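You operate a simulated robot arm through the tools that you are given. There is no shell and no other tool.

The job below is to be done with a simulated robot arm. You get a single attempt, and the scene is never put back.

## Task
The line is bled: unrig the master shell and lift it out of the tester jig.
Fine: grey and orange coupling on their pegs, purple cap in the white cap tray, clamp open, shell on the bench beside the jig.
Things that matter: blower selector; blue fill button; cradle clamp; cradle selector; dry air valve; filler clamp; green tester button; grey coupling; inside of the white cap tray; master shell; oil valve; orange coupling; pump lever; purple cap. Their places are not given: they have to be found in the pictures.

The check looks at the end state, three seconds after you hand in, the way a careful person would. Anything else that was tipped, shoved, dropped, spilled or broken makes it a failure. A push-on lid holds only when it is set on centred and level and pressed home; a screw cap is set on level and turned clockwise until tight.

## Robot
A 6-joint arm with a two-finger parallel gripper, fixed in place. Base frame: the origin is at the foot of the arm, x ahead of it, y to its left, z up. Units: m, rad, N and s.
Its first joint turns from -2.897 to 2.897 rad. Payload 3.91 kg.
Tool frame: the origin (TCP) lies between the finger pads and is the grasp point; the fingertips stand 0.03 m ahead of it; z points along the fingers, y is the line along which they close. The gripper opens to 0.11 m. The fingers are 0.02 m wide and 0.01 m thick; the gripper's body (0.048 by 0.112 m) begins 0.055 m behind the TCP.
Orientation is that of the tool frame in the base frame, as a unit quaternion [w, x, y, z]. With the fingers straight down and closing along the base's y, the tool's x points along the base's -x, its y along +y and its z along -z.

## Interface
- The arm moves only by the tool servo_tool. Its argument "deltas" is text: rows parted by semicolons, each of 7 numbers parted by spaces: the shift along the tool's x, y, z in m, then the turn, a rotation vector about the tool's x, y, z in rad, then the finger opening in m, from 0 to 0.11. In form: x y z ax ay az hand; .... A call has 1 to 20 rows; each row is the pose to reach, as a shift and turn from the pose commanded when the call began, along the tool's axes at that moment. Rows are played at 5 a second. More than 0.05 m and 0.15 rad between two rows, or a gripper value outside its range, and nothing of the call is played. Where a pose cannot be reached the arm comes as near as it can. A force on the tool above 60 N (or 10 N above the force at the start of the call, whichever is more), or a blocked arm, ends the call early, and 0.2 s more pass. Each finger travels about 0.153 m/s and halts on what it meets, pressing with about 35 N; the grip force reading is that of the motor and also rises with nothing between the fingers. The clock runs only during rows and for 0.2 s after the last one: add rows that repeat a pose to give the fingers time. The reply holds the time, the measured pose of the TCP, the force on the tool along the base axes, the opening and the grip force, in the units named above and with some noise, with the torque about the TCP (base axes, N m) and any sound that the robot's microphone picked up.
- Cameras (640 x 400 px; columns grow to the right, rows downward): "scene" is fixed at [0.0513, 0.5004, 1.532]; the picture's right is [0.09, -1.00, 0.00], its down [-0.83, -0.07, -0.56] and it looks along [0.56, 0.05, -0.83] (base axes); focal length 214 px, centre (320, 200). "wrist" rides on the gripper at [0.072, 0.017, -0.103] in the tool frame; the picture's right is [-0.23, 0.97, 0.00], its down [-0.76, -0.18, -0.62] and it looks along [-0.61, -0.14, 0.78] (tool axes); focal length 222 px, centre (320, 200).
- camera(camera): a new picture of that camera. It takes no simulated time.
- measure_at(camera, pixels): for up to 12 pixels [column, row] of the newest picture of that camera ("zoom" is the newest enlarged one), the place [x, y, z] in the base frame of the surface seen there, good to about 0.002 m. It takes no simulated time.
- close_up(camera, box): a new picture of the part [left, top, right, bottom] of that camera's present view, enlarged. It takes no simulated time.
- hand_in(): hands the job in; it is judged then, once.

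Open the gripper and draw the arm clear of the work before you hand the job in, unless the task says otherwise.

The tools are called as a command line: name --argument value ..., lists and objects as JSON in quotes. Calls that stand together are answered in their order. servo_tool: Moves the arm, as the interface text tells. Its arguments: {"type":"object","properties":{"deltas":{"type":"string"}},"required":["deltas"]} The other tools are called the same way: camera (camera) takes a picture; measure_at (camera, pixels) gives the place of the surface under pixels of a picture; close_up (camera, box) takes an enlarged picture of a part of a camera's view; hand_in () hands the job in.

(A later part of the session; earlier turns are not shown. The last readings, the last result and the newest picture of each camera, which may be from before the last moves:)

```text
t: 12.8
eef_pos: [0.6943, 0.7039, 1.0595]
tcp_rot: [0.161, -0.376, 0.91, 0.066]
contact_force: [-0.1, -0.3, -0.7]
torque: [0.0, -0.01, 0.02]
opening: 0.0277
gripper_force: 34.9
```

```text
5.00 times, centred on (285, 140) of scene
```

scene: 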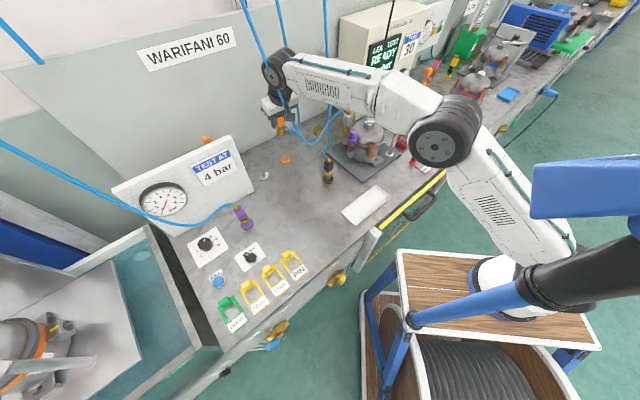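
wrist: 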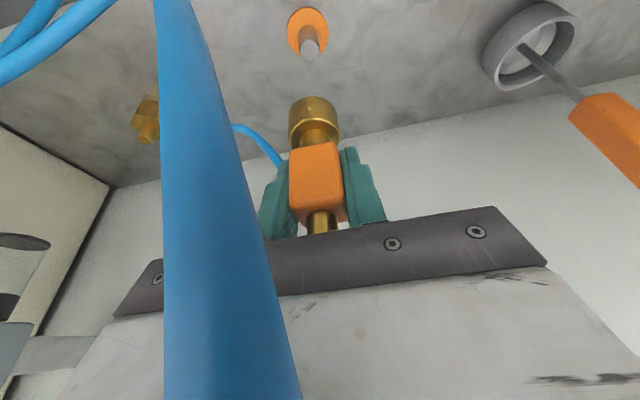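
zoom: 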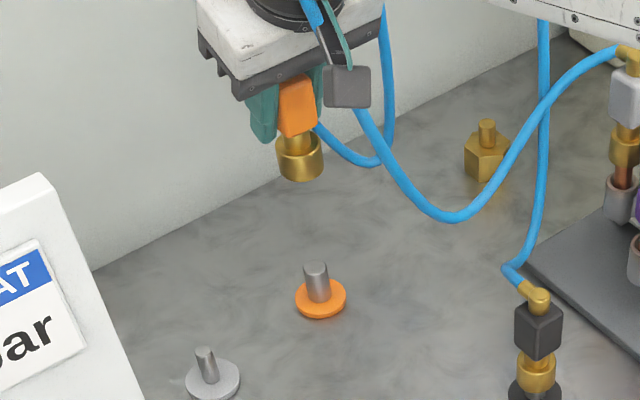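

I measure the collar in the scene zoom too, at (278,158), (322,155) and its front (300,165), to fix its axis relative to the peg.

measure_at --camera "zoom" --pixels '[[279, 158], [321, 153], [300, 165], [300, 150], [300, 175], [315, 268], [305, 268], [326, 268], [298, 100], [290, 120], [310, 115], [300, 179]]'

servo_tool --deltas "0 0 0 0 0 0 0.01; 0 0 0 0 0 0 0.01"

servo_tool --deltas "0 0 0 0 0 0 0.01"

close_up --camera "wrist" --box '[280, 80, 350, 160]'

measure_at --camera "zoom" --pixels '[[300, 110], [300, 130], [300, 150], [300, 90], [190, 160], [405, 160], [250, 130], [350, 130], [260, 260], [320, 260], [380, 260], [300, 200]]'

```text
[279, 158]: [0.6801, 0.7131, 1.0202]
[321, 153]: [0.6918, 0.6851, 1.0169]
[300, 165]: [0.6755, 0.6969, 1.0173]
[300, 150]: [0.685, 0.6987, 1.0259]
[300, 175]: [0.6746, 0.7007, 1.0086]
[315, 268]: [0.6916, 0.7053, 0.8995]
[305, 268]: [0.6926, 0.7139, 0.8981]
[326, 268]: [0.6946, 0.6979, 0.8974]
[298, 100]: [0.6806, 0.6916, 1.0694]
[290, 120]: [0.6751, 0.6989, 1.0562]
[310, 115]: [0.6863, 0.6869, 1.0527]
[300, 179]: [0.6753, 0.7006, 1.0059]
```

```text
t: 13.4
eef_pos: [0.6927, 0.7031, 1.0609]
tcp_rot: [0.162, -0.377, 0.91, 0.066]
contact_force: [0.8, -0.2, -1.4]
torque: [-0.03, 0.0, -0.02]
opening: 0.0272
gripper_force: 34.9
```

```text
t: 13.8
eef_pos: [0.6941, 0.7042, 1.0615]
tcp_rot: [0.161, -0.377, 0.91, 0.067]
contact_force: [0.5, -0.9, -1.1]
torque: [0.01, 0.0, 0.04]
opening: 0.0277
gripper_force: 34.7
```

```text
5.00 times, centred on (315, 120) of wrist
```

zoom: 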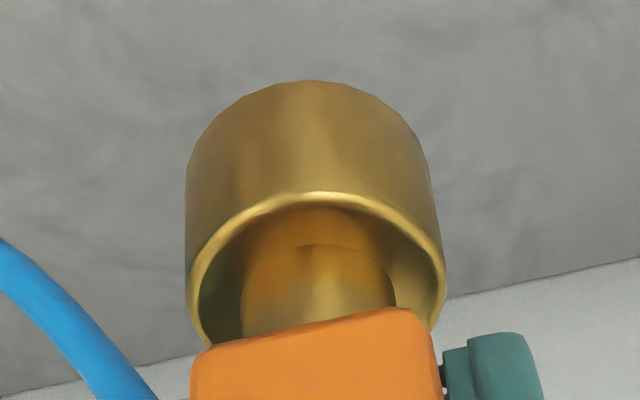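

```text
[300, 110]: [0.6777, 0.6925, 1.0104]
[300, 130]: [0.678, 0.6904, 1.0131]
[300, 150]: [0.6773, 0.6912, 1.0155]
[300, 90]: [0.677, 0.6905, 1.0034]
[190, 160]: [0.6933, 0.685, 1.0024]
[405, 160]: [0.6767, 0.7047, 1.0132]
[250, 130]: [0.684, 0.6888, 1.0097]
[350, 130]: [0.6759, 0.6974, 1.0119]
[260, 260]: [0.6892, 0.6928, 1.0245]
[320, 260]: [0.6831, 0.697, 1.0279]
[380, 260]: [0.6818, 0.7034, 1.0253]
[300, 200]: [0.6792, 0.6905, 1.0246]
```

The collar axis appears near (0.6895,0.7005) versus the peg at (0.692,0.706). I check with larger zooms whether the coupling hangs truly vertical in the grip.

close_up --camera "scene" --box '[264, 105, 304, 145]'

measure_at --camera "zoom" --pixels '[[310, 150], [330, 170], [340, 180], [355, 170], [375, 150], [300, 200], [340, 210], [345, 240], [310, 300], [350, 290], [390, 280], [350, 320]]'

close_up --camera "wrist" --box '[270, 70, 370, 250]'

```text
10.00 times, centred on (284, 125) of scene
```

zoom: 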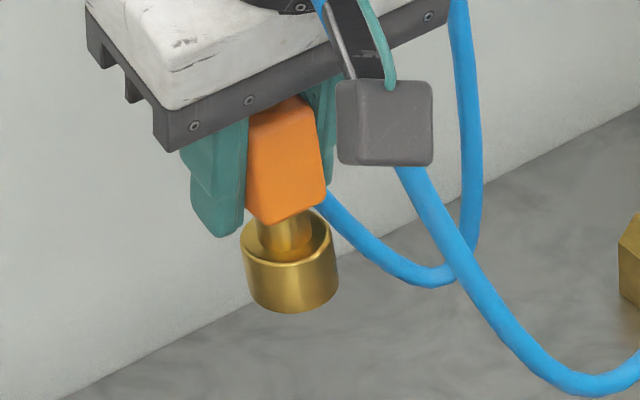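

```text
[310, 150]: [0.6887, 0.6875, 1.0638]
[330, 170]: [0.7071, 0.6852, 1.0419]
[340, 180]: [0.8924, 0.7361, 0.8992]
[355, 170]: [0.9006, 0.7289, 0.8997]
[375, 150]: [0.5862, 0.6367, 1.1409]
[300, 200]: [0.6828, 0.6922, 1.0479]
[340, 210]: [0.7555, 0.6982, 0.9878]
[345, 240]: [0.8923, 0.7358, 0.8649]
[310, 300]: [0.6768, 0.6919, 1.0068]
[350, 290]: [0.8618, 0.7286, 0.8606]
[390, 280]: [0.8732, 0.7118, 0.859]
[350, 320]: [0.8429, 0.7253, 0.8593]
```

```text
2.22 times, centred on (320, 160) of wrist
```

zoom: 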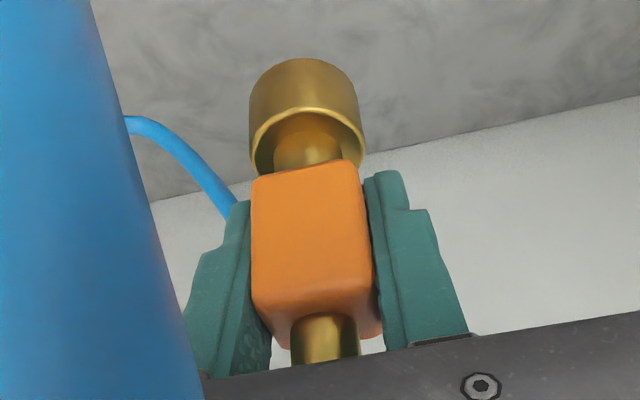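

The roll looks right; I check the tilt about the closing axis by measuring points at the top and bottom of the cube's near face in this wrist zoom.

measure_at --camera "zoom" --pixels '[[280, 195], [305, 195], [330, 195], [280, 240], [310, 240], [340, 240], [275, 285], [310, 285], [345, 285], [310, 215], [310, 265], [310, 180]]'

```text
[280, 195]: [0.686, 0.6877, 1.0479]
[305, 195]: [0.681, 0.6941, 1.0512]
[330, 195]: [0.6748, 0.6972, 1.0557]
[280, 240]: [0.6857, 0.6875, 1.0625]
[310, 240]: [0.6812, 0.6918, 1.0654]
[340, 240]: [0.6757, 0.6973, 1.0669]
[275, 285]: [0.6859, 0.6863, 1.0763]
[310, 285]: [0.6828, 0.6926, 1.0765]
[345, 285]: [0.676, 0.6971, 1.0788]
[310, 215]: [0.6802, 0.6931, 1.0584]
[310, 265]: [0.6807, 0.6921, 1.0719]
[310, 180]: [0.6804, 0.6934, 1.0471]
```

The near face is vertical within a degree, so the coupling hangs true; its axis is about (0.6905,0.701). I shift by about (+2,+5) mm and descend 90 mm to just above the peg top.

servo_tool --deltas "-0.0046 0.0021 0.0017 0 0 0 0.01; 0.0023 0.0021 0.0205 0 0 0 0.01; 0.0091 0.0021 0.0393 0 0 0 0.01; 0.0160 0.0021 0.0581 0 0 0 0.01; 0.0228 0.0021 0.0769 0 0 0 0.01; 0.0262 0.0021 0.0863 0 0 0 0.01; 0.0262 0.0021 0.0863 0 0 0 0.01"

close_up --camera "scene" --box '[265, 125, 305, 175]'

close_up --camera "wrist" --box '[270, 20, 360, 160]'

```text
t: 15.4
eef_pos: [0.6942, 0.7095, 0.9724]
tcp_rot: [0.161, -0.377, 0.909, 0.068]
contact_force: [-1.4, -0.2, -0.2]
torque: [0.0, 0.01, 0.03]
opening: 0.0278
gripper_force: 34.7
```

```text
8.00 times, centred on (285, 150) of scene
```

zoom: 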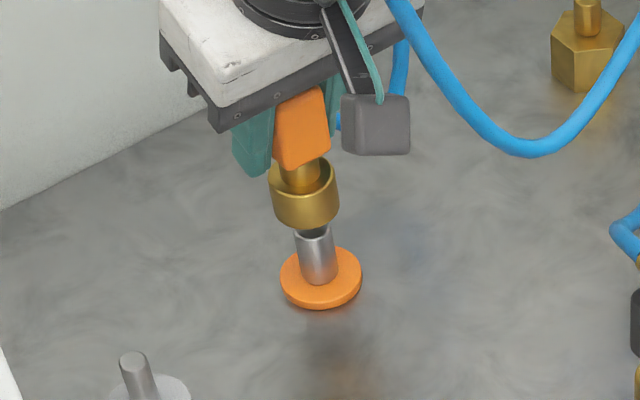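

```text
2.86 times, centred on (315, 90) of wrist
```

zoom: 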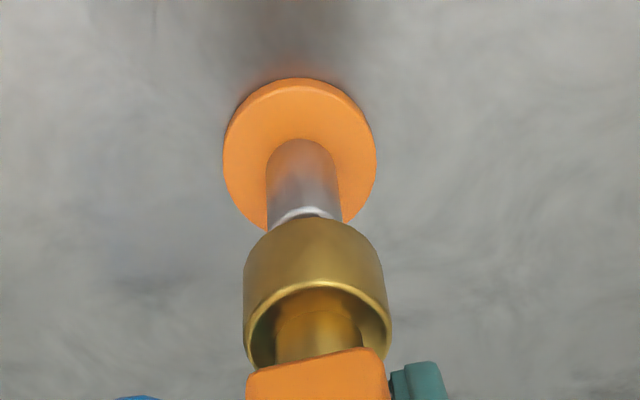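

The collar hangs just above the peg. I zoom further in both views to check the last alignment before lowering.

close_up --camera "scene" --box '[275, 140, 295, 165]'

measure_at --camera "zoom" --pixels '[[320, 190], [300, 180], [340, 180], [320, 170], [280, 180], [365, 170], [320, 300], [340, 290], [300, 300], [325, 260], [330, 330], [320, 210]]'

close_up --camera "wrist" --box '[285, 50, 345, 120]'

measure_at --camera "zoom" --pixels '[[300, 150], [320, 150], [280, 150], [300, 180], [320, 270], [260, 270], [380, 270], [320, 240], [320, 300], [220, 300], [400, 300], [300, 130]]'

```text
16.00 times, centred on (285, 152) of scene
```

zoom: 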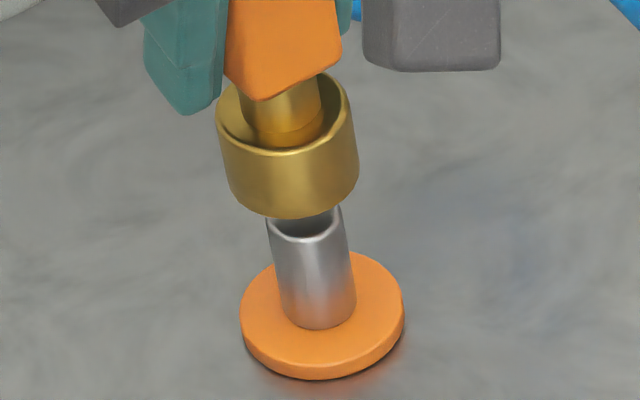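

```text
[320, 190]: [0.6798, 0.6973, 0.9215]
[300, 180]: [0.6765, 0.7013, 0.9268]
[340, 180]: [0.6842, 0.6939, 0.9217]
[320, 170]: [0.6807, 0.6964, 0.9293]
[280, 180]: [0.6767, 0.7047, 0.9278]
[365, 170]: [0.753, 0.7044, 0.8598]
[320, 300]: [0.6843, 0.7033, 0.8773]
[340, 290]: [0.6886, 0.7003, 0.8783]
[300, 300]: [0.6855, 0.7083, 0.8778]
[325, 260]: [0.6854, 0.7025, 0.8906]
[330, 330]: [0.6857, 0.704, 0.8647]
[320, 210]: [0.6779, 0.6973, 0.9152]
```

```text
5.71 times, centred on (315, 85) of wrist
```

zoom: 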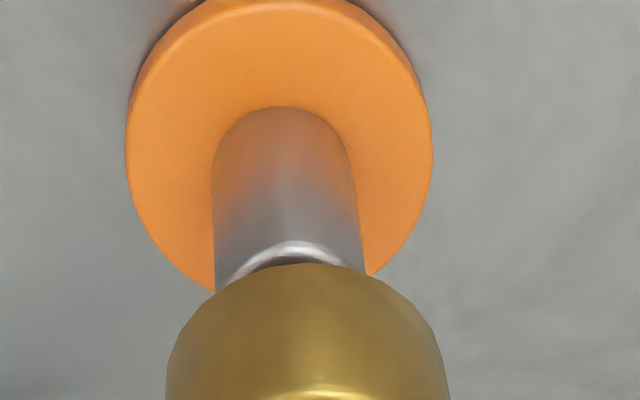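

```text
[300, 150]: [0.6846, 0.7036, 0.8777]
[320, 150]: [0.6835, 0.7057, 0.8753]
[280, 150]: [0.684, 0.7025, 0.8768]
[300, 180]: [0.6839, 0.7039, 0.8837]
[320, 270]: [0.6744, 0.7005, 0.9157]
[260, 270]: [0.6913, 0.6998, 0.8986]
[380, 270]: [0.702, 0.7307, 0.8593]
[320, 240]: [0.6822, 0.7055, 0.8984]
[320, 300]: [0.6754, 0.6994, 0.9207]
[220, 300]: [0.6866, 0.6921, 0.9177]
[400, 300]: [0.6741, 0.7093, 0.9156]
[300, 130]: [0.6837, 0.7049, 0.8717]
```

The collar is about 1.5 mm short outward and 1 mm to +y' of the peg axis. I correct this and lower slowly onto the peg, watching the force.

servo_tool --deltas "-0.0013 -0.001 0.0005 0 0 0 0.01; 0.0008 -0.001 0.0061 0 0 0 0.01; 0.0025 -0.001 0.0108 0 0 0 0.01; 0.0038 -0.001 0.0146 0 0 0 0.01; 0.0049 -0.001 0.0174 0 0 0 0.01"

close_up --camera "scene" --box '[270, 130, 300, 170]'

close_up --camera "wrist" --box '[270, 20, 360, 160]'

```text
t: 16.6
eef_pos: [0.696, 0.7096, 0.9529]
tcp_rot: [0.161, -0.377, 0.91, 0.067]
contact_force: [0.2, 0.7, -0.7]
torque: [0.0, 0.01, 0.0]
opening: 0.0277
gripper_force: 34.5
```

```text
10.00 times, centred on (285, 150) of scene
```

zoom: 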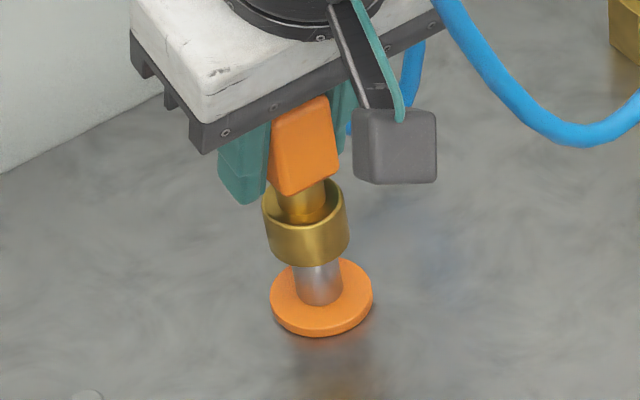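

```text
2.86 times, centred on (315, 90) of wrist
```

zoom: 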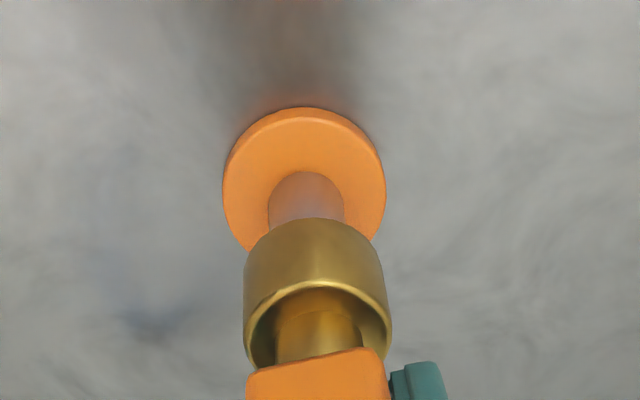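

No contact force, and the collar now surrounds the peg top. I continue down in small steps.

servo_tool --deltas "0.0010 0 0.0028 0 0 0 0.01; 0.0021 0 0.0056 0 0 0 0.01; 0.0031 0 0.0085 0 0 0 0.01; 0.0034 0 0.0094 0 0 0 0.01"

close_up --camera "scene" --box '[270, 130, 300, 170]'

close_up --camera "scene" --box '[314, 144, 344, 189]'

measure_at --camera "zoom" --pixels '[[315, 302], [313, 300], [315, 297], [310, 312], [320, 148], [320, 130], [320, 125], [318, 175], [318, 245], [316, 283], [325, 283], [300, 283]]'

```text
t: 17.6
eef_pos: [0.6968, 0.71, 0.9441]
tcp_rot: [0.161, -0.377, 0.91, 0.066]
contact_force: [0.9, 0.3, -0.5]
torque: [-0.02, -0.04, 0.04]
opening: 0.0276
gripper_force: 34.3
```

```text
10.00 times, centred on (285, 150) of scene
```

zoom: 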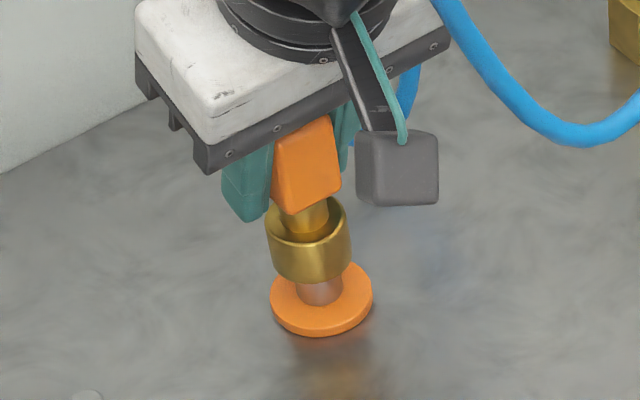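

```text
8.89 times, centred on (329, 166) of scene
```

zoom: 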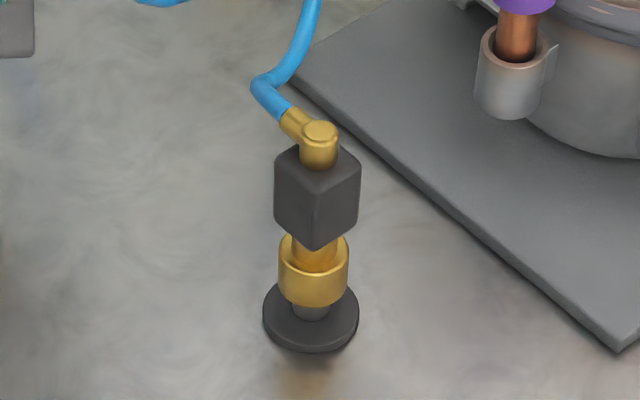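

```text
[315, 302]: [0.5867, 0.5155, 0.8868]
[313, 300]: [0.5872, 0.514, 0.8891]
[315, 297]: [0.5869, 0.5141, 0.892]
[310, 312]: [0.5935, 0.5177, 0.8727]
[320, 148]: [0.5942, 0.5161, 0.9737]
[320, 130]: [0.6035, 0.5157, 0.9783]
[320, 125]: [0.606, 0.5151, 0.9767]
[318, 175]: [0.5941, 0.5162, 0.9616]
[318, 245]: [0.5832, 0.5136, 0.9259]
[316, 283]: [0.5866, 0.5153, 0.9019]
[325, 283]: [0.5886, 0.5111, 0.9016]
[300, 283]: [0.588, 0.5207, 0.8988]
```

The orange collar bottom is now at about z≈0.886, same as the seated black one, but no force yet. I go on down a few millimetres in small steps to feel the stop.

servo_tool --deltas "0.0007 0 0.0019 0 0 0 0.01; 0.0014 0 0.0038 0 0 0 0.01; 0.0014 0 0.0038 0 0 0 0.01"

close_up --camera "scene" --box '[270, 130, 300, 170]'

```text
t: 18.4
eef_pos: [0.6964, 0.7109, 0.9431]
tcp_rot: [0.163, -0.376, 0.91, 0.068]
contact_force: [-2.2, -2.1, 17.5]
torque: [-0.23, 0.18, 0.05]
opening: 0.0277
gripper_force: 35.3
```

```text
10.00 times, centred on (285, 150) of scene
```

zoom: 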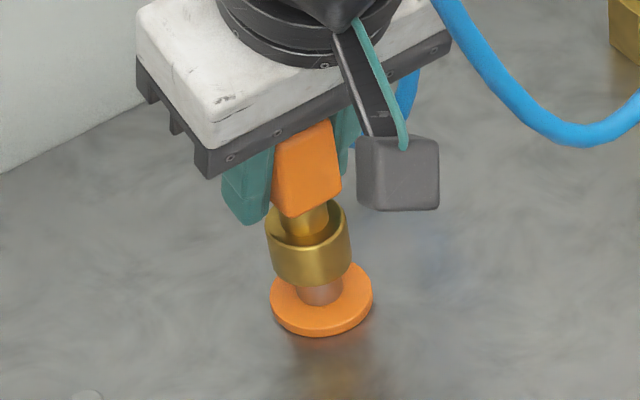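

The stop is felt (17.5 N up) at the same seated height as the black coupling. I open the fingers slowly to release it.

servo_tool --deltas "-0.0005 0 -0.0015 0 0 0 0.01; -0.0005 0 -0.0015 0 0 0 0.028; -0.0005 0 -0.0015 0 0 0 0.032; -0.0005 0 -0.0015 0 0 0 0.045; -0.0005 0 -0.0015 0 0 0 0.06; -0.0005 0 -0.0015 0 0 0 0.06"

close_up --camera "scene" --box '[270, 130, 300, 170]'

camera --camera "wrist"

```text
t: 19.8
eef_pos: [0.6964, 0.7097, 0.9414]
tcp_rot: [0.162, -0.376, 0.91, 0.066]
contact_force: [0.5, 0.1, -0.7]
torque: [-0.01, -0.02, -0.02]
opening: 0.06
gripper_force: 0.0
```

```text
10.00 times, centred on (285, 150) of scene
```

zoom: 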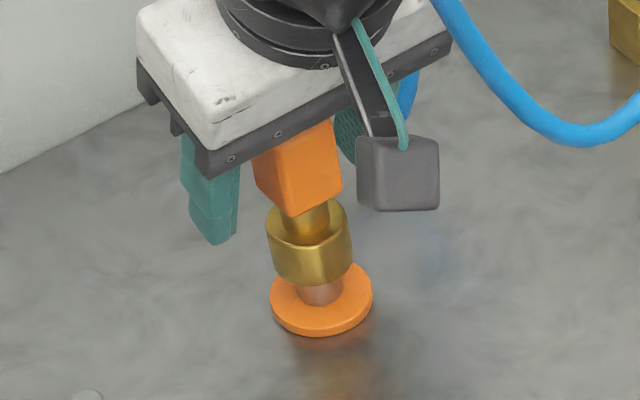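

```text
taken
```

wrist: 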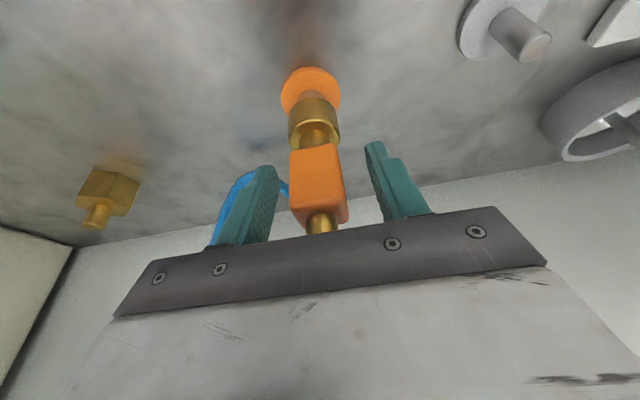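

The orange coupling stands on its peg by itself. I lift straight up clear of it and travel above the grey coupling at (0.772,0.458).

servo_tool --deltas "-0.0103 0 -0.0282 0 0 0 0.06; -0.0206 0 -0.0564 0 0 0 0.06; -0.0343 0 -0.094 0 0 0 0.06; -0.0247 -0.0212 -0.1295 0 0 0 0.06; -0.0117 -0.0566 -0.1556 0 0 0 0.06; 0.0015 -0.0919 -0.1816 0 0 0 0.06; 0.0147 -0.1308 -0.1971 0 0 0 0.06; 0.0313 -0.1697 -0.2032 0 0 0 0.06; 0.0445 -0.205 -0.208 0 0 0 0.065; 0.0552 -0.2314 -0.2119 0 0 0 0.07; 0.0552 -0.2314 -0.2119 0 0 0 0.07"

camera --camera "wrist"

camera --camera "scene"

close_up --camera "scene" --box '[270, 110, 310, 170]'

```text
t: 22.2
eef_pos: [0.7731, 0.4591, 1.1221]
tcp_rot: [0.16, -0.377, 0.91, 0.068]
contact_force: [0.5, 0.3, -0.3]
torque: [0.02, -0.01, 0.0]
opening: 0.0699
gripper_force: 0.2
```

```text
taken
```

wrist: 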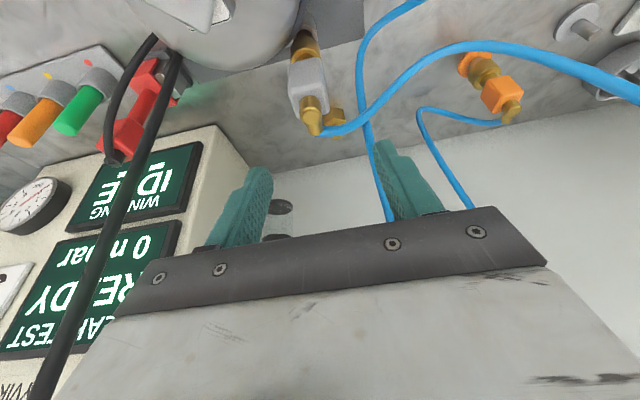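

```text
taken
```

scene: 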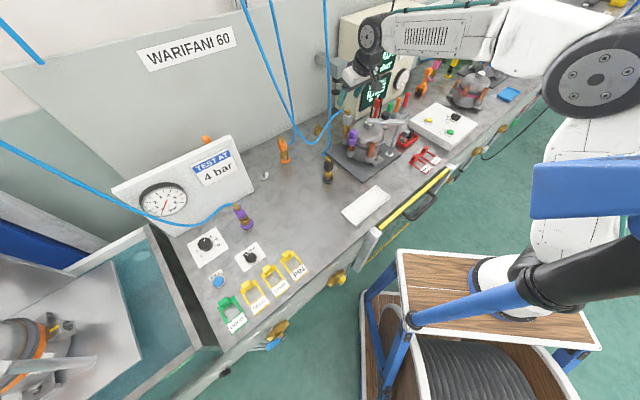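

```text
6.67 times, centred on (290, 140) of scene
```

zoom: 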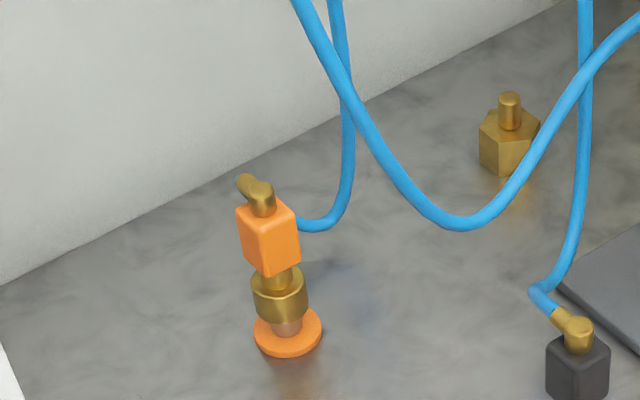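

The orange coupling stands well on its peg at scene (283,150). Now I measure the grey coupling from the wrist view for alignment.

close_up --camera "wrist" --box '[270, 20, 370, 150]'

measure_at --camera "zoom" --pixels '[[260, 130], [290, 130], [240, 170], [280, 170], [300, 170], [260, 200], [290, 200], [310, 180], [290, 245], [265, 60], [285, 230], [320, 240]]'

```text
3.08 times, centred on (320, 85) of wrist
```

zoom: 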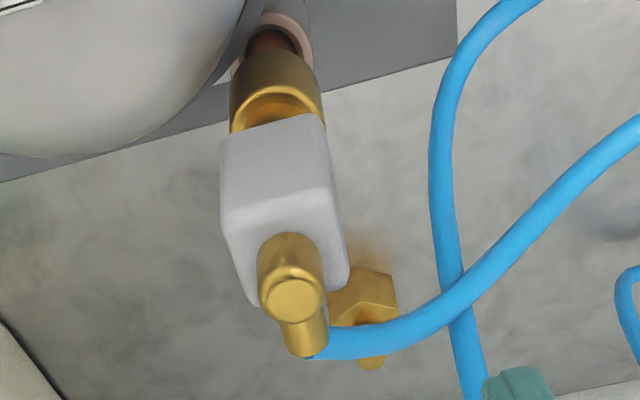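

```text
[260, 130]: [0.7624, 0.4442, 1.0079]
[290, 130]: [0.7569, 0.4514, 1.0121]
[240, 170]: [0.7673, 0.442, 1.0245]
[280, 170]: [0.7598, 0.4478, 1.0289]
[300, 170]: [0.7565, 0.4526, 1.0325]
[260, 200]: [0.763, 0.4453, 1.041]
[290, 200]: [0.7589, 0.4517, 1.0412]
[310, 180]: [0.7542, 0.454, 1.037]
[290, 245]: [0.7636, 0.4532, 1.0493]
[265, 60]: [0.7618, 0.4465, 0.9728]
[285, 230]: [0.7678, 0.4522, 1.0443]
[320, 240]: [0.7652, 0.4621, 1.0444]
```

The grey near face gives an axis of about (0.771,0.458), which the hand is already over. I descend straight 94 mm with fingers open 0.07.

servo_tool --deltas "0.0075 0 0.0185 0 0 0 0.07; 0.0146 0.0005 0.0373 0 0 0 0.07; 0.0215 0.0005 0.0561 0 0 0 0.07; 0.0283 0.0005 0.0749 0 0 0 0.07; 0.0331 0.0005 0.0881 0 0 0 0.07; 0.0331 0.0005 0.0881 0 0 0 0.07"

camera --camera "wrist"

close_up --camera "scene" --box '[320, 80, 400, 170]'

```text
t: 23.6
eef_pos: [0.7701, 0.4583, 1.0266]
tcp_rot: [0.162, -0.376, 0.91, 0.067]
contact_force: [0.4, -0.8, 0.2]
torque: [-0.03, 0.0, -0.03]
opening: 0.0701
gripper_force: 0.0
```

```text
taken
```

wrist: 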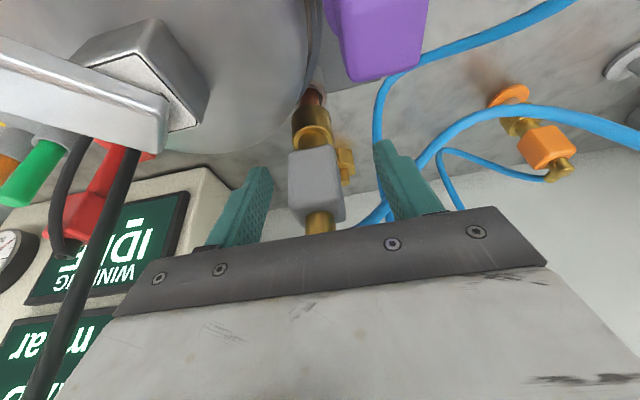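

```text
4.44 times, centred on (360, 125) of scene
```

zoom: 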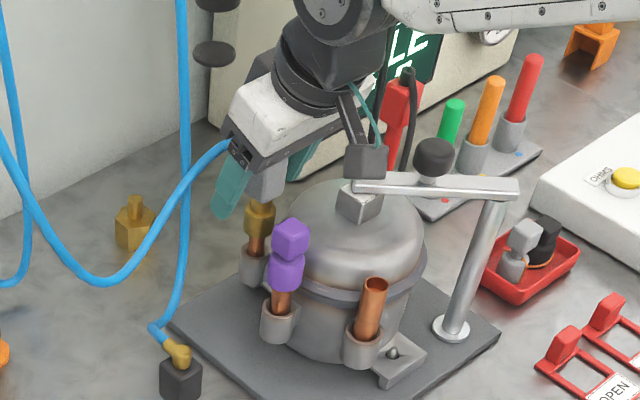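

The grey cube sits between the fingers at (316,180). I close on it.

servo_tool --deltas "0 0 0 0 0 0 0.05; 0 0 0 0 0 0 0.035; 0 0 0 0 0 0 0.028; 0 0 0 0 0 0 0.015; 0 0 0 0 0 0 0.01; 0 0 0 0 0 0 0.01; 0 0 0 0 0 0 0.01"

servo_tool --deltas "-0.0010 0 -0.0028 0 0 0 0.01; -0.0021 0 -0.0056 0 0 0 0.01; -0.0034 0 -0.0094 0 0 0 0.01; -0.0051 0 -0.0141 0 0 0 0.01"

camera --camera "wrist"

```text
t: 25.2
eef_pos: [0.7698, 0.4581, 1.0261]
tcp_rot: [0.161, -0.377, 0.91, 0.067]
contact_force: [2.4, -2.2, 0.5]
torque: [-0.14, -0.13, 0.15]
opening: 0.0274
gripper_force: 35.0
```

```text
t: 26.2
eef_pos: [0.7706, 0.457, 1.0416]
tcp_rot: [0.16, -0.377, 0.91, 0.067]
contact_force: [0.7, 0.1, -0.9]
torque: [0.03, -0.05, 0.0]
opening: 0.0275
gripper_force: 34.7
```

```text
taken
```

wrist: 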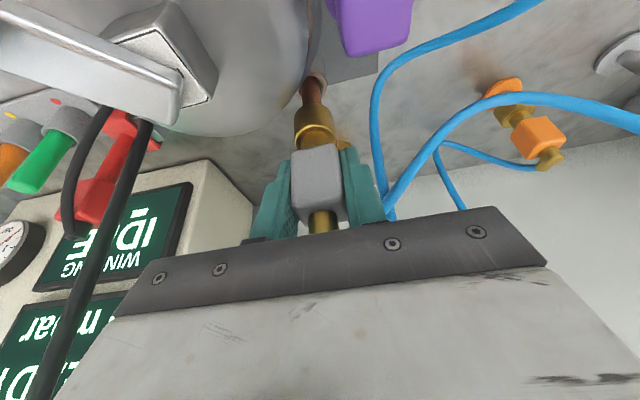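

The grey coupling slides off freely too. Before carrying it over, I measure the white gauge panel beside the grey peg for clearance.

servo_tool --deltas "-0.0034 0 -0.0094 0 0 0 0.01; -0.0069 0 -0.0188 0 0 0 0.01; -0.0137 0 -0.0376 0 0 0 0.01; -0.0206 0 -0.0564 0 0 0 0.01; -0.0274 0 -0.0752 0 0 0 0.01; -0.0309 0 -0.0846 0 0 0 0.01; -0.0309 0 -0.0846 0 0 0 0.01"

close_up --camera "scene" --box '[180, 120, 300, 220]'

measure_at --camera "scene" --pixels '[[230, 138], [240, 160], [250, 180], [254, 188], [240, 192], [230, 140], [218, 198], [206, 138], [236, 150], [246, 185], [210, 185], [200, 160]]'

```text
t: 27.8
eef_pos: [0.7706, 0.4583, 1.1327]
tcp_rot: [0.161, -0.376, 0.91, 0.066]
contact_force: [-0.6, -0.7, -1.2]
torque: [0.01, 0.02, -0.02]
opening: 0.0276
gripper_force: 34.9
```

```text
4.00 times, centred on (240, 170) of scene
```

zoom: 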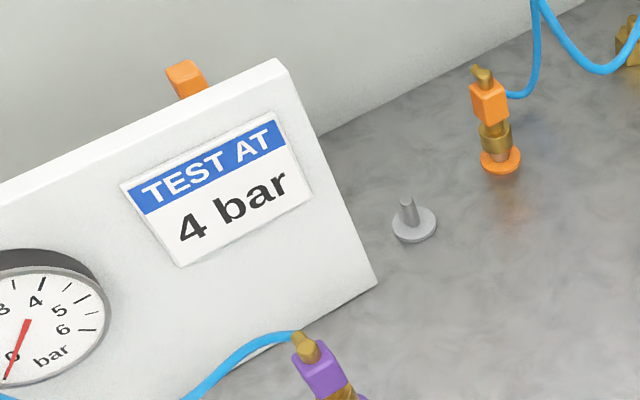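

```text
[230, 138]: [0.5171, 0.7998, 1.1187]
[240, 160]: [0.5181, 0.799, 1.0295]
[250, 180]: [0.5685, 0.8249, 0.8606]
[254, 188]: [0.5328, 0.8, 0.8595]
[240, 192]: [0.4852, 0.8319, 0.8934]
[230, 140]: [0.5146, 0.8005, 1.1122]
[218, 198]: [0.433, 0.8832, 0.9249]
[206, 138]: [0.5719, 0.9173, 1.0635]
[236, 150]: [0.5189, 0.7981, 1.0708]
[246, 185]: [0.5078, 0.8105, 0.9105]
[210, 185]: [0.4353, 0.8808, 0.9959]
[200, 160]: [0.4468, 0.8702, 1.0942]
```

The gauge panel's edge is near (0.518,0.799), so at the grey peg I'll turn the hand about 23° further to keep clear of it. I carry the grey coupling to above the grey peg at (0.594,0.777).

servo_tool --deltas "-0.0167 0.0283 -0.0045 0 0 0 0.01; -0.0335 0.0636 -0.0091 0 0 0 0.01; -0.0434 0.1025 -0.0055 -0.0206 0 -0.0563 0.01; -0.0534 0.1414 -0.0018 -0.0412 0 -0.1127 0.01; -0.0633 0.1803 0.0018 -0.0652 0 -0.1784 0.01; -0.0733 0.2192 0.0055 -0.0892 0 -0.2441 0.01; -0.0798 0.2581 0.0185 -0.1132 0 -0.3099 0.01; -0.0829 0.2970 0.0409 -0.1372 0 -0.3756 0.01; -0.0810 0.3323 0.0669 -0.1372 0 -0.3756 0.01; -0.0741 0.3505 0.0910 -0.1372 0 -0.3756 0.01; -0.0741 0.3505 0.0910 -0.1372 0 -0.3756 0.01"

camera --camera "wrist"

camera --camera "scene"

close_up --camera "scene" --box '[235, 110, 295, 185]'

```text
t: 30.2
eef_pos: [0.5949, 0.7793, 1.0726]
tcp_rot: [0.145, -0.55, 0.817, 0.097]
contact_force: [-0.5, 0.4, -0.8]
torque: [-0.01, 0.03, -0.01]
opening: 0.0275
gripper_force: 35.2
```

```text
taken
```

wrist: 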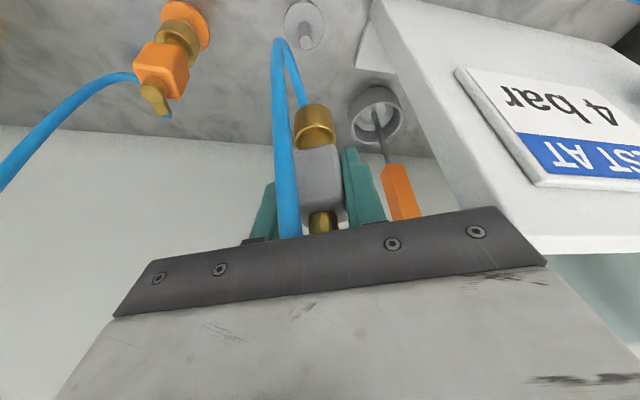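

```text
taken
```

scene: 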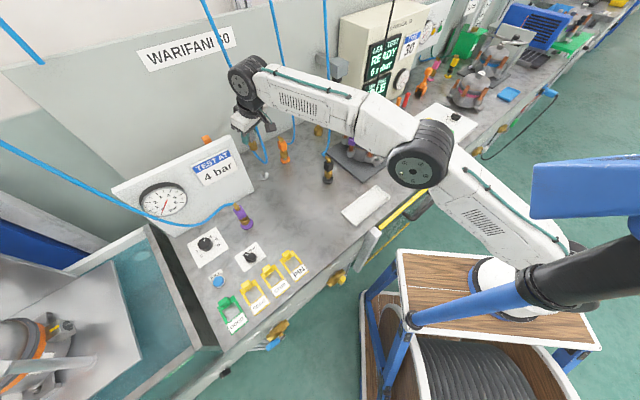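

```text
5.33 times, centred on (265, 148) of scene
```

zoom: 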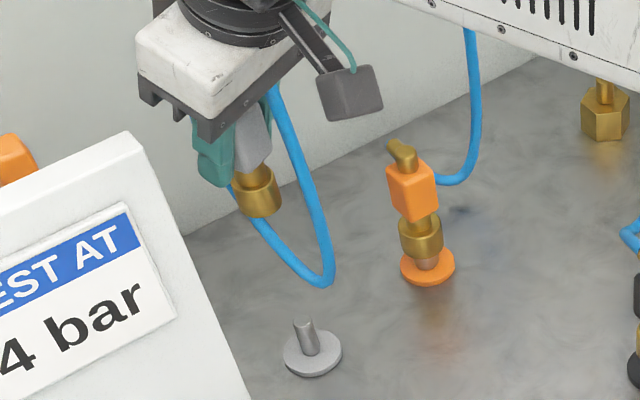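

The grey coupling is above the grey peg. I measure the cube's near face, the collar and the peg top in the wrist and scene zooms to align.

measure_at --camera "zoom" --pixels '[[255, 205], [240, 195], [272, 195], [255, 213], [255, 190], [235, 200], [277, 190], [303, 322], [293, 325], [314, 324], [306, 345], [312, 370]]'

close_up --camera "wrist" --box '[270, 0, 370, 200]'

measure_at --camera "wrist" --pixels '[[305, 43], [299, 40], [313, 40], [304, 33], [312, 110], [305, 120], [325, 120], [305, 165], [320, 165], [330, 165], [310, 180], [330, 185]]'

```text
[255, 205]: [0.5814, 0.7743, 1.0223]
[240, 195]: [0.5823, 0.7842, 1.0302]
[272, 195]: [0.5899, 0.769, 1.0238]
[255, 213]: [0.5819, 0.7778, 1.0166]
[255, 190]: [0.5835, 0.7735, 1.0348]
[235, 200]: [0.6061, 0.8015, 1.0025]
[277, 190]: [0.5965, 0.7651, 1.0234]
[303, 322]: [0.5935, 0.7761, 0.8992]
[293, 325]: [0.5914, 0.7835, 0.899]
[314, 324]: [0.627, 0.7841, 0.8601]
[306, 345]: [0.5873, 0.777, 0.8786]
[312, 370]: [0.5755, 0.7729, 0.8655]
```

```text
2.00 times, centred on (320, 100) of wrist
```

zoom: 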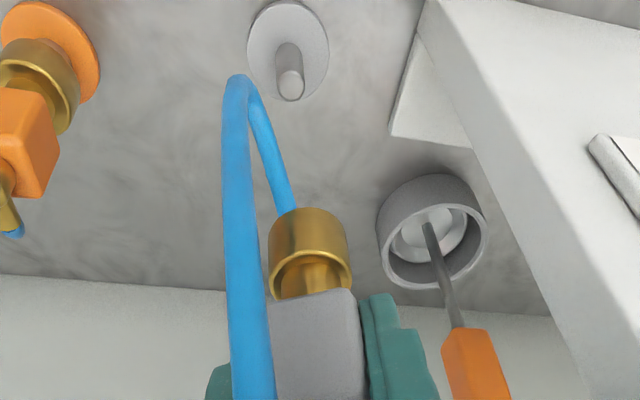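

```text
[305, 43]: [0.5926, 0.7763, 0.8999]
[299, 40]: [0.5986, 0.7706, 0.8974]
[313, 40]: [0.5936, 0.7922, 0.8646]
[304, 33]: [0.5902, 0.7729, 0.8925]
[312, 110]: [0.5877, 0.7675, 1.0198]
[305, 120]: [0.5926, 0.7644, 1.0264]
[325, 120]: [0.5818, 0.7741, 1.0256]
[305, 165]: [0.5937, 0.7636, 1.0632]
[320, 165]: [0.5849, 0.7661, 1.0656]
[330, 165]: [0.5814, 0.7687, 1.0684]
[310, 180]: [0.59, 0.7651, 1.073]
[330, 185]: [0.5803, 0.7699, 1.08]
```

The grey coupling's axis (≈0.594,0.778) already matches the peg (≈0.593,0.777). I lower it 93 mm to just above the peg top and check again.

servo_tool --deltas "0.0069 0 0.0188 0 0 0 0.01; 0.0138 0 0.0376 0 0 0 0.01; 0.0206 0 0.0564 0 0 0 0.01; 0.0275 0 0.0752 0 0 0 0.01; 0.0320 0 0.0874 0 0 0 0.01; 0.0320 0 0.0874 0 0 0 0.01"

close_up --camera "scene" --box '[252, 150, 277, 185]'

close_up --camera "wrist" --box '[270, 20, 360, 160]'

camera --camera "wrist"

```text
t: 31.6
eef_pos: [0.5939, 0.7772, 0.9799]
tcp_rot: [0.144, -0.55, 0.817, 0.097]
contact_force: [-0.7, -1.1, -1.1]
torque: [-0.01, -0.02, -0.01]
opening: 0.0279
gripper_force: 35.1
```

```text
11.43 times, centred on (264, 168) of scene
```

zoom: 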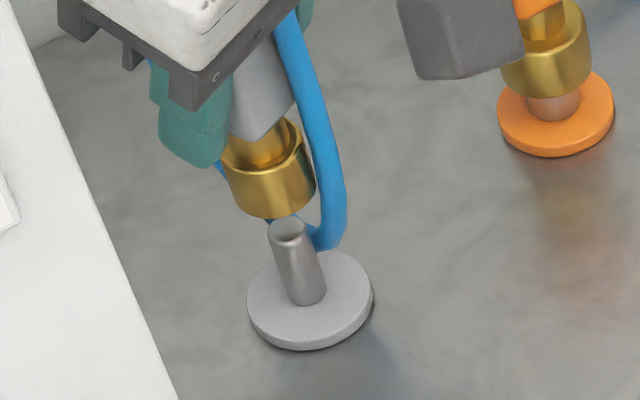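

```text
2.86 times, centred on (315, 90) of wrist
```

zoom: 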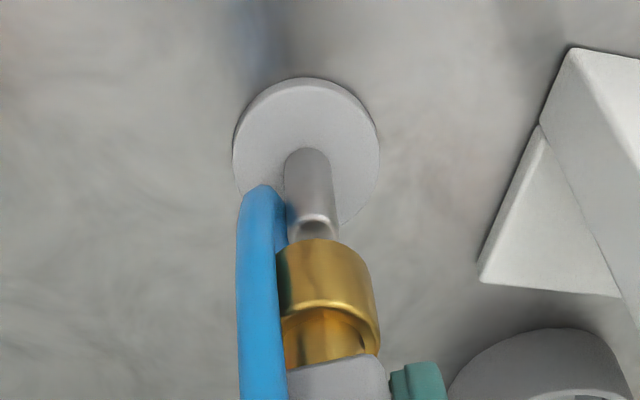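

```text
taken
```

wrist: 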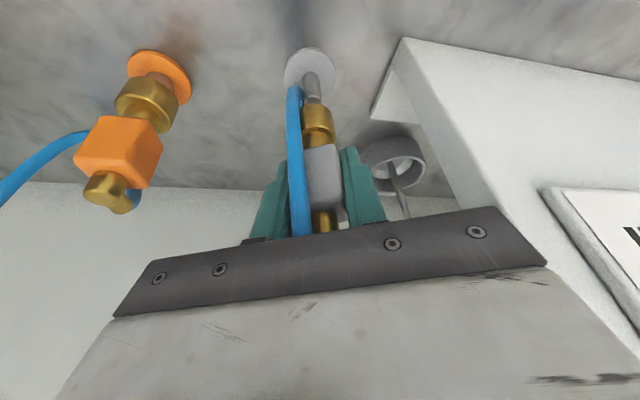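

In both views the collar's lower ring lies on the peg's axis. I lower slowly in small steps watching the force.

servo_tool --deltas "0.0017 0 0.0047 0 0 0 0.01; 0.0034 0 0.0094 0 0 0 0.01; 0.0052 0 0.0141 0 0 0 0.01; 0.0069 0 0.0188 0 0 0 0.01; 0.0076 0 0.0207 0 0 0 0.01"

close_up --camera "scene" --box '[252, 150, 277, 185]'

close_up --camera "wrist" --box '[270, 20, 360, 160]'

```text
t: 32.8
eef_pos: [0.5947, 0.7768, 0.9556]
tcp_rot: [0.145, -0.55, 0.817, 0.098]
contact_force: [-0.2, 1.3, -0.6]
torque: [0.0, 0.02, 0.01]
opening: 0.0276
gripper_force: 34.9
```

```text
11.43 times, centred on (264, 168) of scene
```

zoom: 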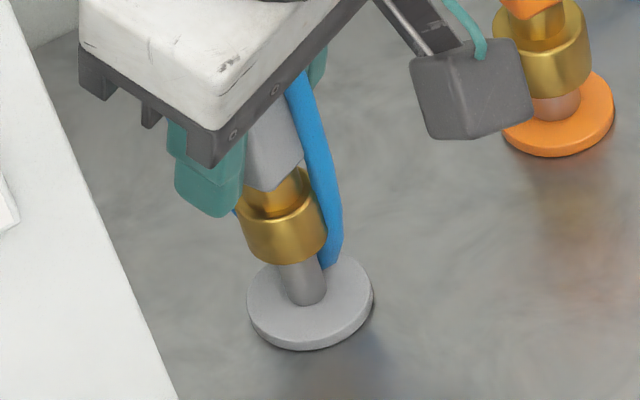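

```text
2.86 times, centred on (315, 90) of wrist
```

zoom: 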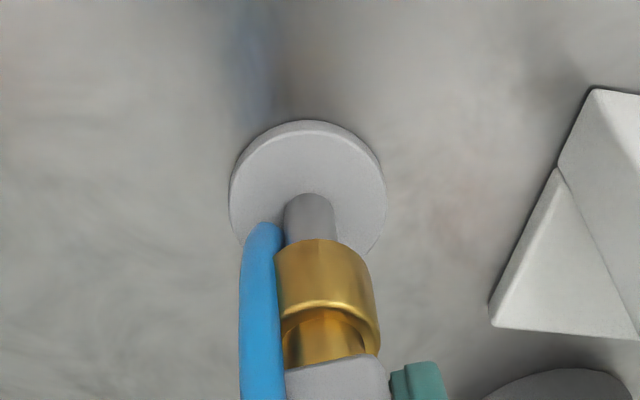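

No contact yet. I measure collar and peg points in the wrist zoom once more to refine the sideways alignment.

measure_at --camera "zoom" --pixels '[[300, 215], [311, 215], [322, 215], [311, 225], [300, 228], [325, 228], [290, 280], [310, 280], [330, 280], [350, 280], [365, 285], [325, 265]]'

close_up --camera "scene" --box '[255, 160, 275, 185]'

measure_at --camera "zoom" --pixels '[[240, 170], [260, 180], [280, 185], [300, 180], [320, 170], [270, 200], [280, 240], [300, 245], [320, 240], [295, 260], [310, 255], [290, 230]]'

```text
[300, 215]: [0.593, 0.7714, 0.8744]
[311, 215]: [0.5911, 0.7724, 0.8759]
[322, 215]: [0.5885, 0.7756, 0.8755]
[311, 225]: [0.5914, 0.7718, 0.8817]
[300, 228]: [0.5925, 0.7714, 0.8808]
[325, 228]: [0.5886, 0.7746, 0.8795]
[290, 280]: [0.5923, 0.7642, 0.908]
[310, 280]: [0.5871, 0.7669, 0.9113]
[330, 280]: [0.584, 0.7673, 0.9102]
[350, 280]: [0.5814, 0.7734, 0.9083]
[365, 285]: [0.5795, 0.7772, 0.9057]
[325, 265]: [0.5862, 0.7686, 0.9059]
```

```text
16.00 times, centred on (265, 172) of scene
```

zoom: 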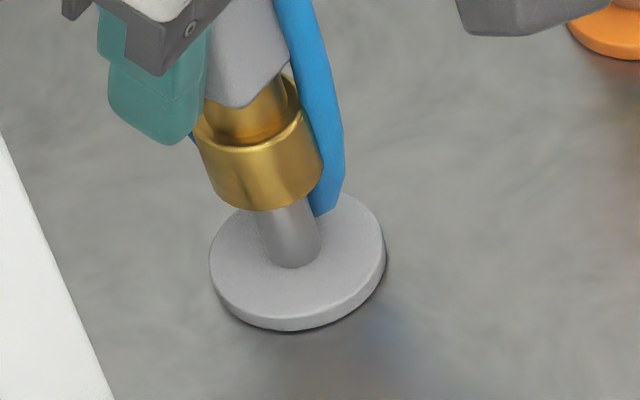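

```text
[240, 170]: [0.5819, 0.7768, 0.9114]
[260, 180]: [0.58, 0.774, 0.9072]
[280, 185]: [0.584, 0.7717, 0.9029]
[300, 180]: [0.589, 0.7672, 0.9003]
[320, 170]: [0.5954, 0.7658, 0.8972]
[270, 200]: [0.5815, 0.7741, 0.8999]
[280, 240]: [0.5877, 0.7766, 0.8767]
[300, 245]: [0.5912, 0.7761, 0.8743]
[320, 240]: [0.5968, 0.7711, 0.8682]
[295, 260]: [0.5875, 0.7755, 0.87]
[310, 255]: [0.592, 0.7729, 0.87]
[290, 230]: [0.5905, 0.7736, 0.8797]
```

The collar is within about 1 mm of the peg axis; I apply a 1 mm correction and continue lowering, step by step.

servo_tool --deltas "0.0007 -0.0008 -0.0002 0 0 0 0.01; 0.0017 -0.0008 0.0026 0 0 0 0.01; 0.0028 -0.0008 0.0054 0 0 0 0.01; 0.0038 -0.0008 0.0083 0 0 0 0.01"

close_up --camera "scene" --box '[255, 160, 275, 185]'

```text
t: 33.8
eef_pos: [0.5944, 0.7758, 0.9481]
tcp_rot: [0.145, -0.549, 0.817, 0.097]
contact_force: [0.0, 0.5, 0.3]
torque: [-0.03, 0.0, 0.0]
opening: 0.0276
gripper_force: 34.7
```

```text
16.00 times, centred on (265, 172) of scene
```

zoom: 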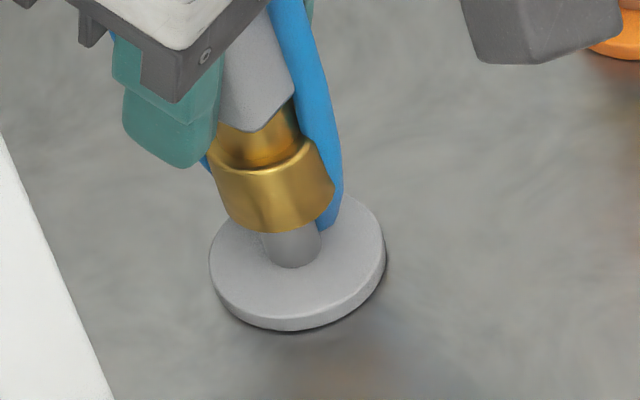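

Still free at z≈0.948. I continue down a few more millimetres to feel the stop.

servo_tool --deltas "0.0010 0 0.0028 0 0 0 0.01; 0.0017 0 0.0047 0 0 0 0.01; 0.0017 0 0.0047 0 0 0 0.01"

close_up --camera "scene" --box '[255, 160, 275, 185]'

```text
t: 34.6
eef_pos: [0.5936, 0.7776, 0.9445]
tcp_rot: [0.146, -0.55, 0.817, 0.097]
contact_force: [-1.5, 0.6, 9.3]
torque: [-0.03, 0.06, 0.02]
opening: 0.0275
gripper_force: 34.9
```

```text
16.00 times, centred on (265, 172) of scene
```

zoom: 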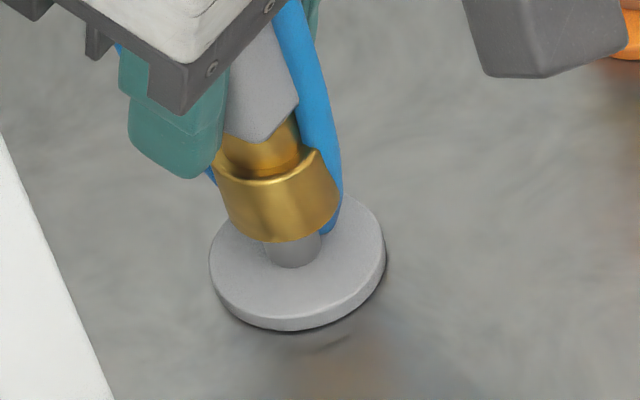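

Contact starts (9 N). I press 2 mm more to seat it, then open the fingers.

servo_tool --deltas "0.0007 0 0.0019 0 0 0 0.01; 0.0007 0 0.0019 0 0 0 0.01"

servo_tool --deltas "-0.0010 0 -0.0028 0 0 0 0.01; -0.0010 0 -0.0028 0 0 0 0.028; -0.0010 0 -0.0028 0 0 0 0.032; -0.0010 0 -0.0028 0 0 0 0.045; -0.0010 0 -0.0028 0 0 0 0.055; -0.0010 0 -0.0028 0 0 0 0.055"

close_up --camera "scene" --box '[250, 145, 280, 185]'

camera --camera "wrist"

```text
t: 35.2
eef_pos: [0.5946, 0.7765, 0.9437]
tcp_rot: [0.147, -0.55, 0.816, 0.098]
contact_force: [0.4, 3.1, 24.0]
torque: [0.17, 0.08, -0.01]
opening: 0.0274
gripper_force: 34.6
```

```text
t: 36.6
eef_pos: [0.5946, 0.7765, 0.944]
tcp_rot: [0.145, -0.55, 0.817, 0.097]
contact_force: [-0.2, 0.0, -0.5]
torque: [-0.04, 0.04, 0.02]
opening: 0.055
gripper_force: 0.1
```

```text
10.00 times, centred on (265, 165) of scene
```

zoom: 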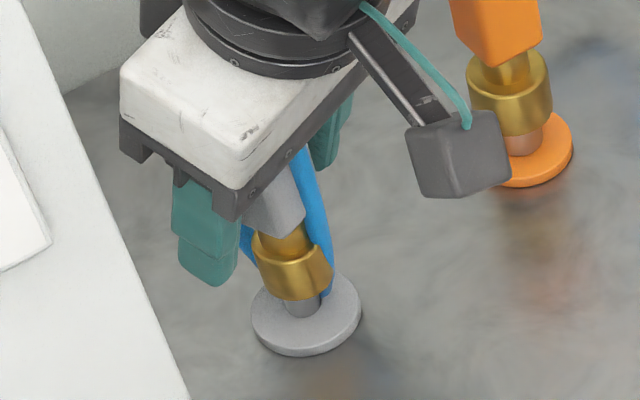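

```text
taken
```

wrist: 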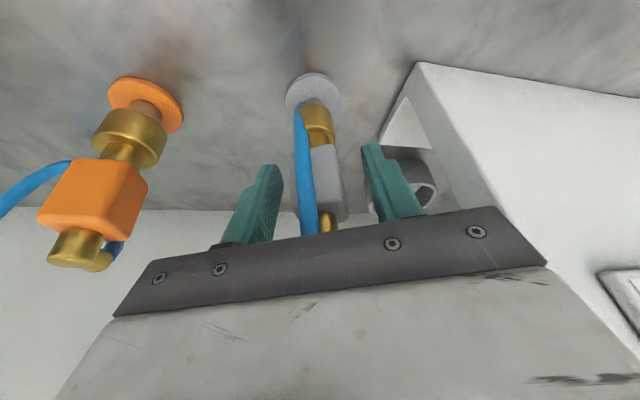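

Both couplings stand on their pegs. I lift straight up off the grey one, then move toward the purple cap while turning the hand back to the 45° yaw.

servo_tool --deltas "-0.0103 0 -0.0282 0 0 0 0.055; -0.0223 -0.0001 -0.0611 0 0 0 0.055; -0.0361 -0.0001 -0.0987 0 0 0 0.055; -0.0281 -0.0142 -0.1389 0.0241 0 0.0658 0.055; -0.0115 -0.0367 -0.1769 0.0481 0 0.1316 0.055; 0.0112 -0.0656 -0.2065 0.0688 0 0.188 0.055; 0.0372 -0.0946 -0.2266 0.0928 0 0.2538 0.055; 0.065 -0.1235 -0.2421 0.1169 0 0.3196 0.055; 0.0945 -0.1525 -0.2529 0.1375 0 0.376 0.055; 0.1189 -0.1685 -0.2618 0.1375 0 0.376 0.055; 0.1189 -0.1685 -0.2618 0.1375 0 0.376 0.06"

camera --camera "scene"

close_up --camera "scene" --box '[245, 120, 305, 190]'

```text
t: 39.0
eef_pos: [0.6766, 0.5288, 1.15]
tcp_rot: [0.162, -0.377, 0.91, 0.067]
contact_force: [1.3, 0.1, 0.1]
torque: [0.0, 0.02, 0.0]
opening: 0.0601
gripper_force: 0.0
```

```text
taken
```

scene: 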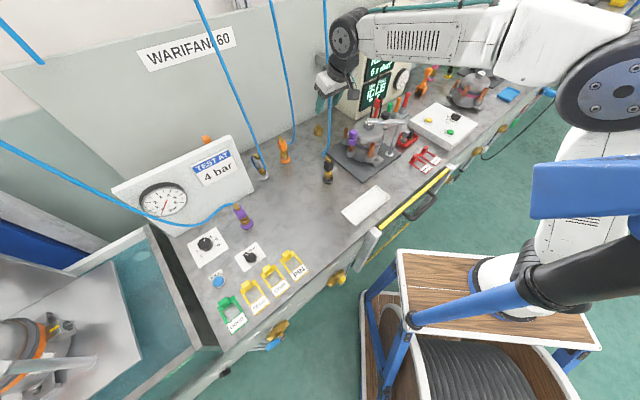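

```text
5.71 times, centred on (275, 155) of scene
```

zoom: 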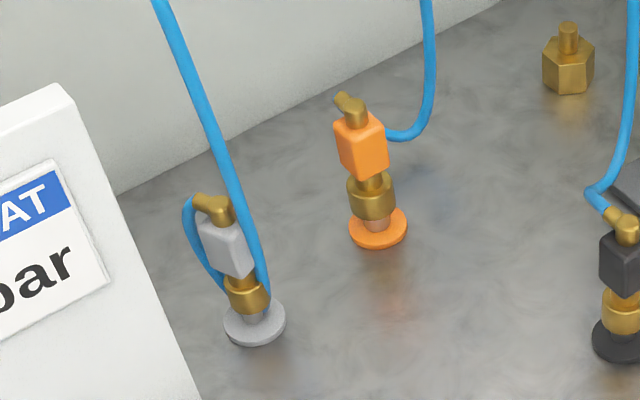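

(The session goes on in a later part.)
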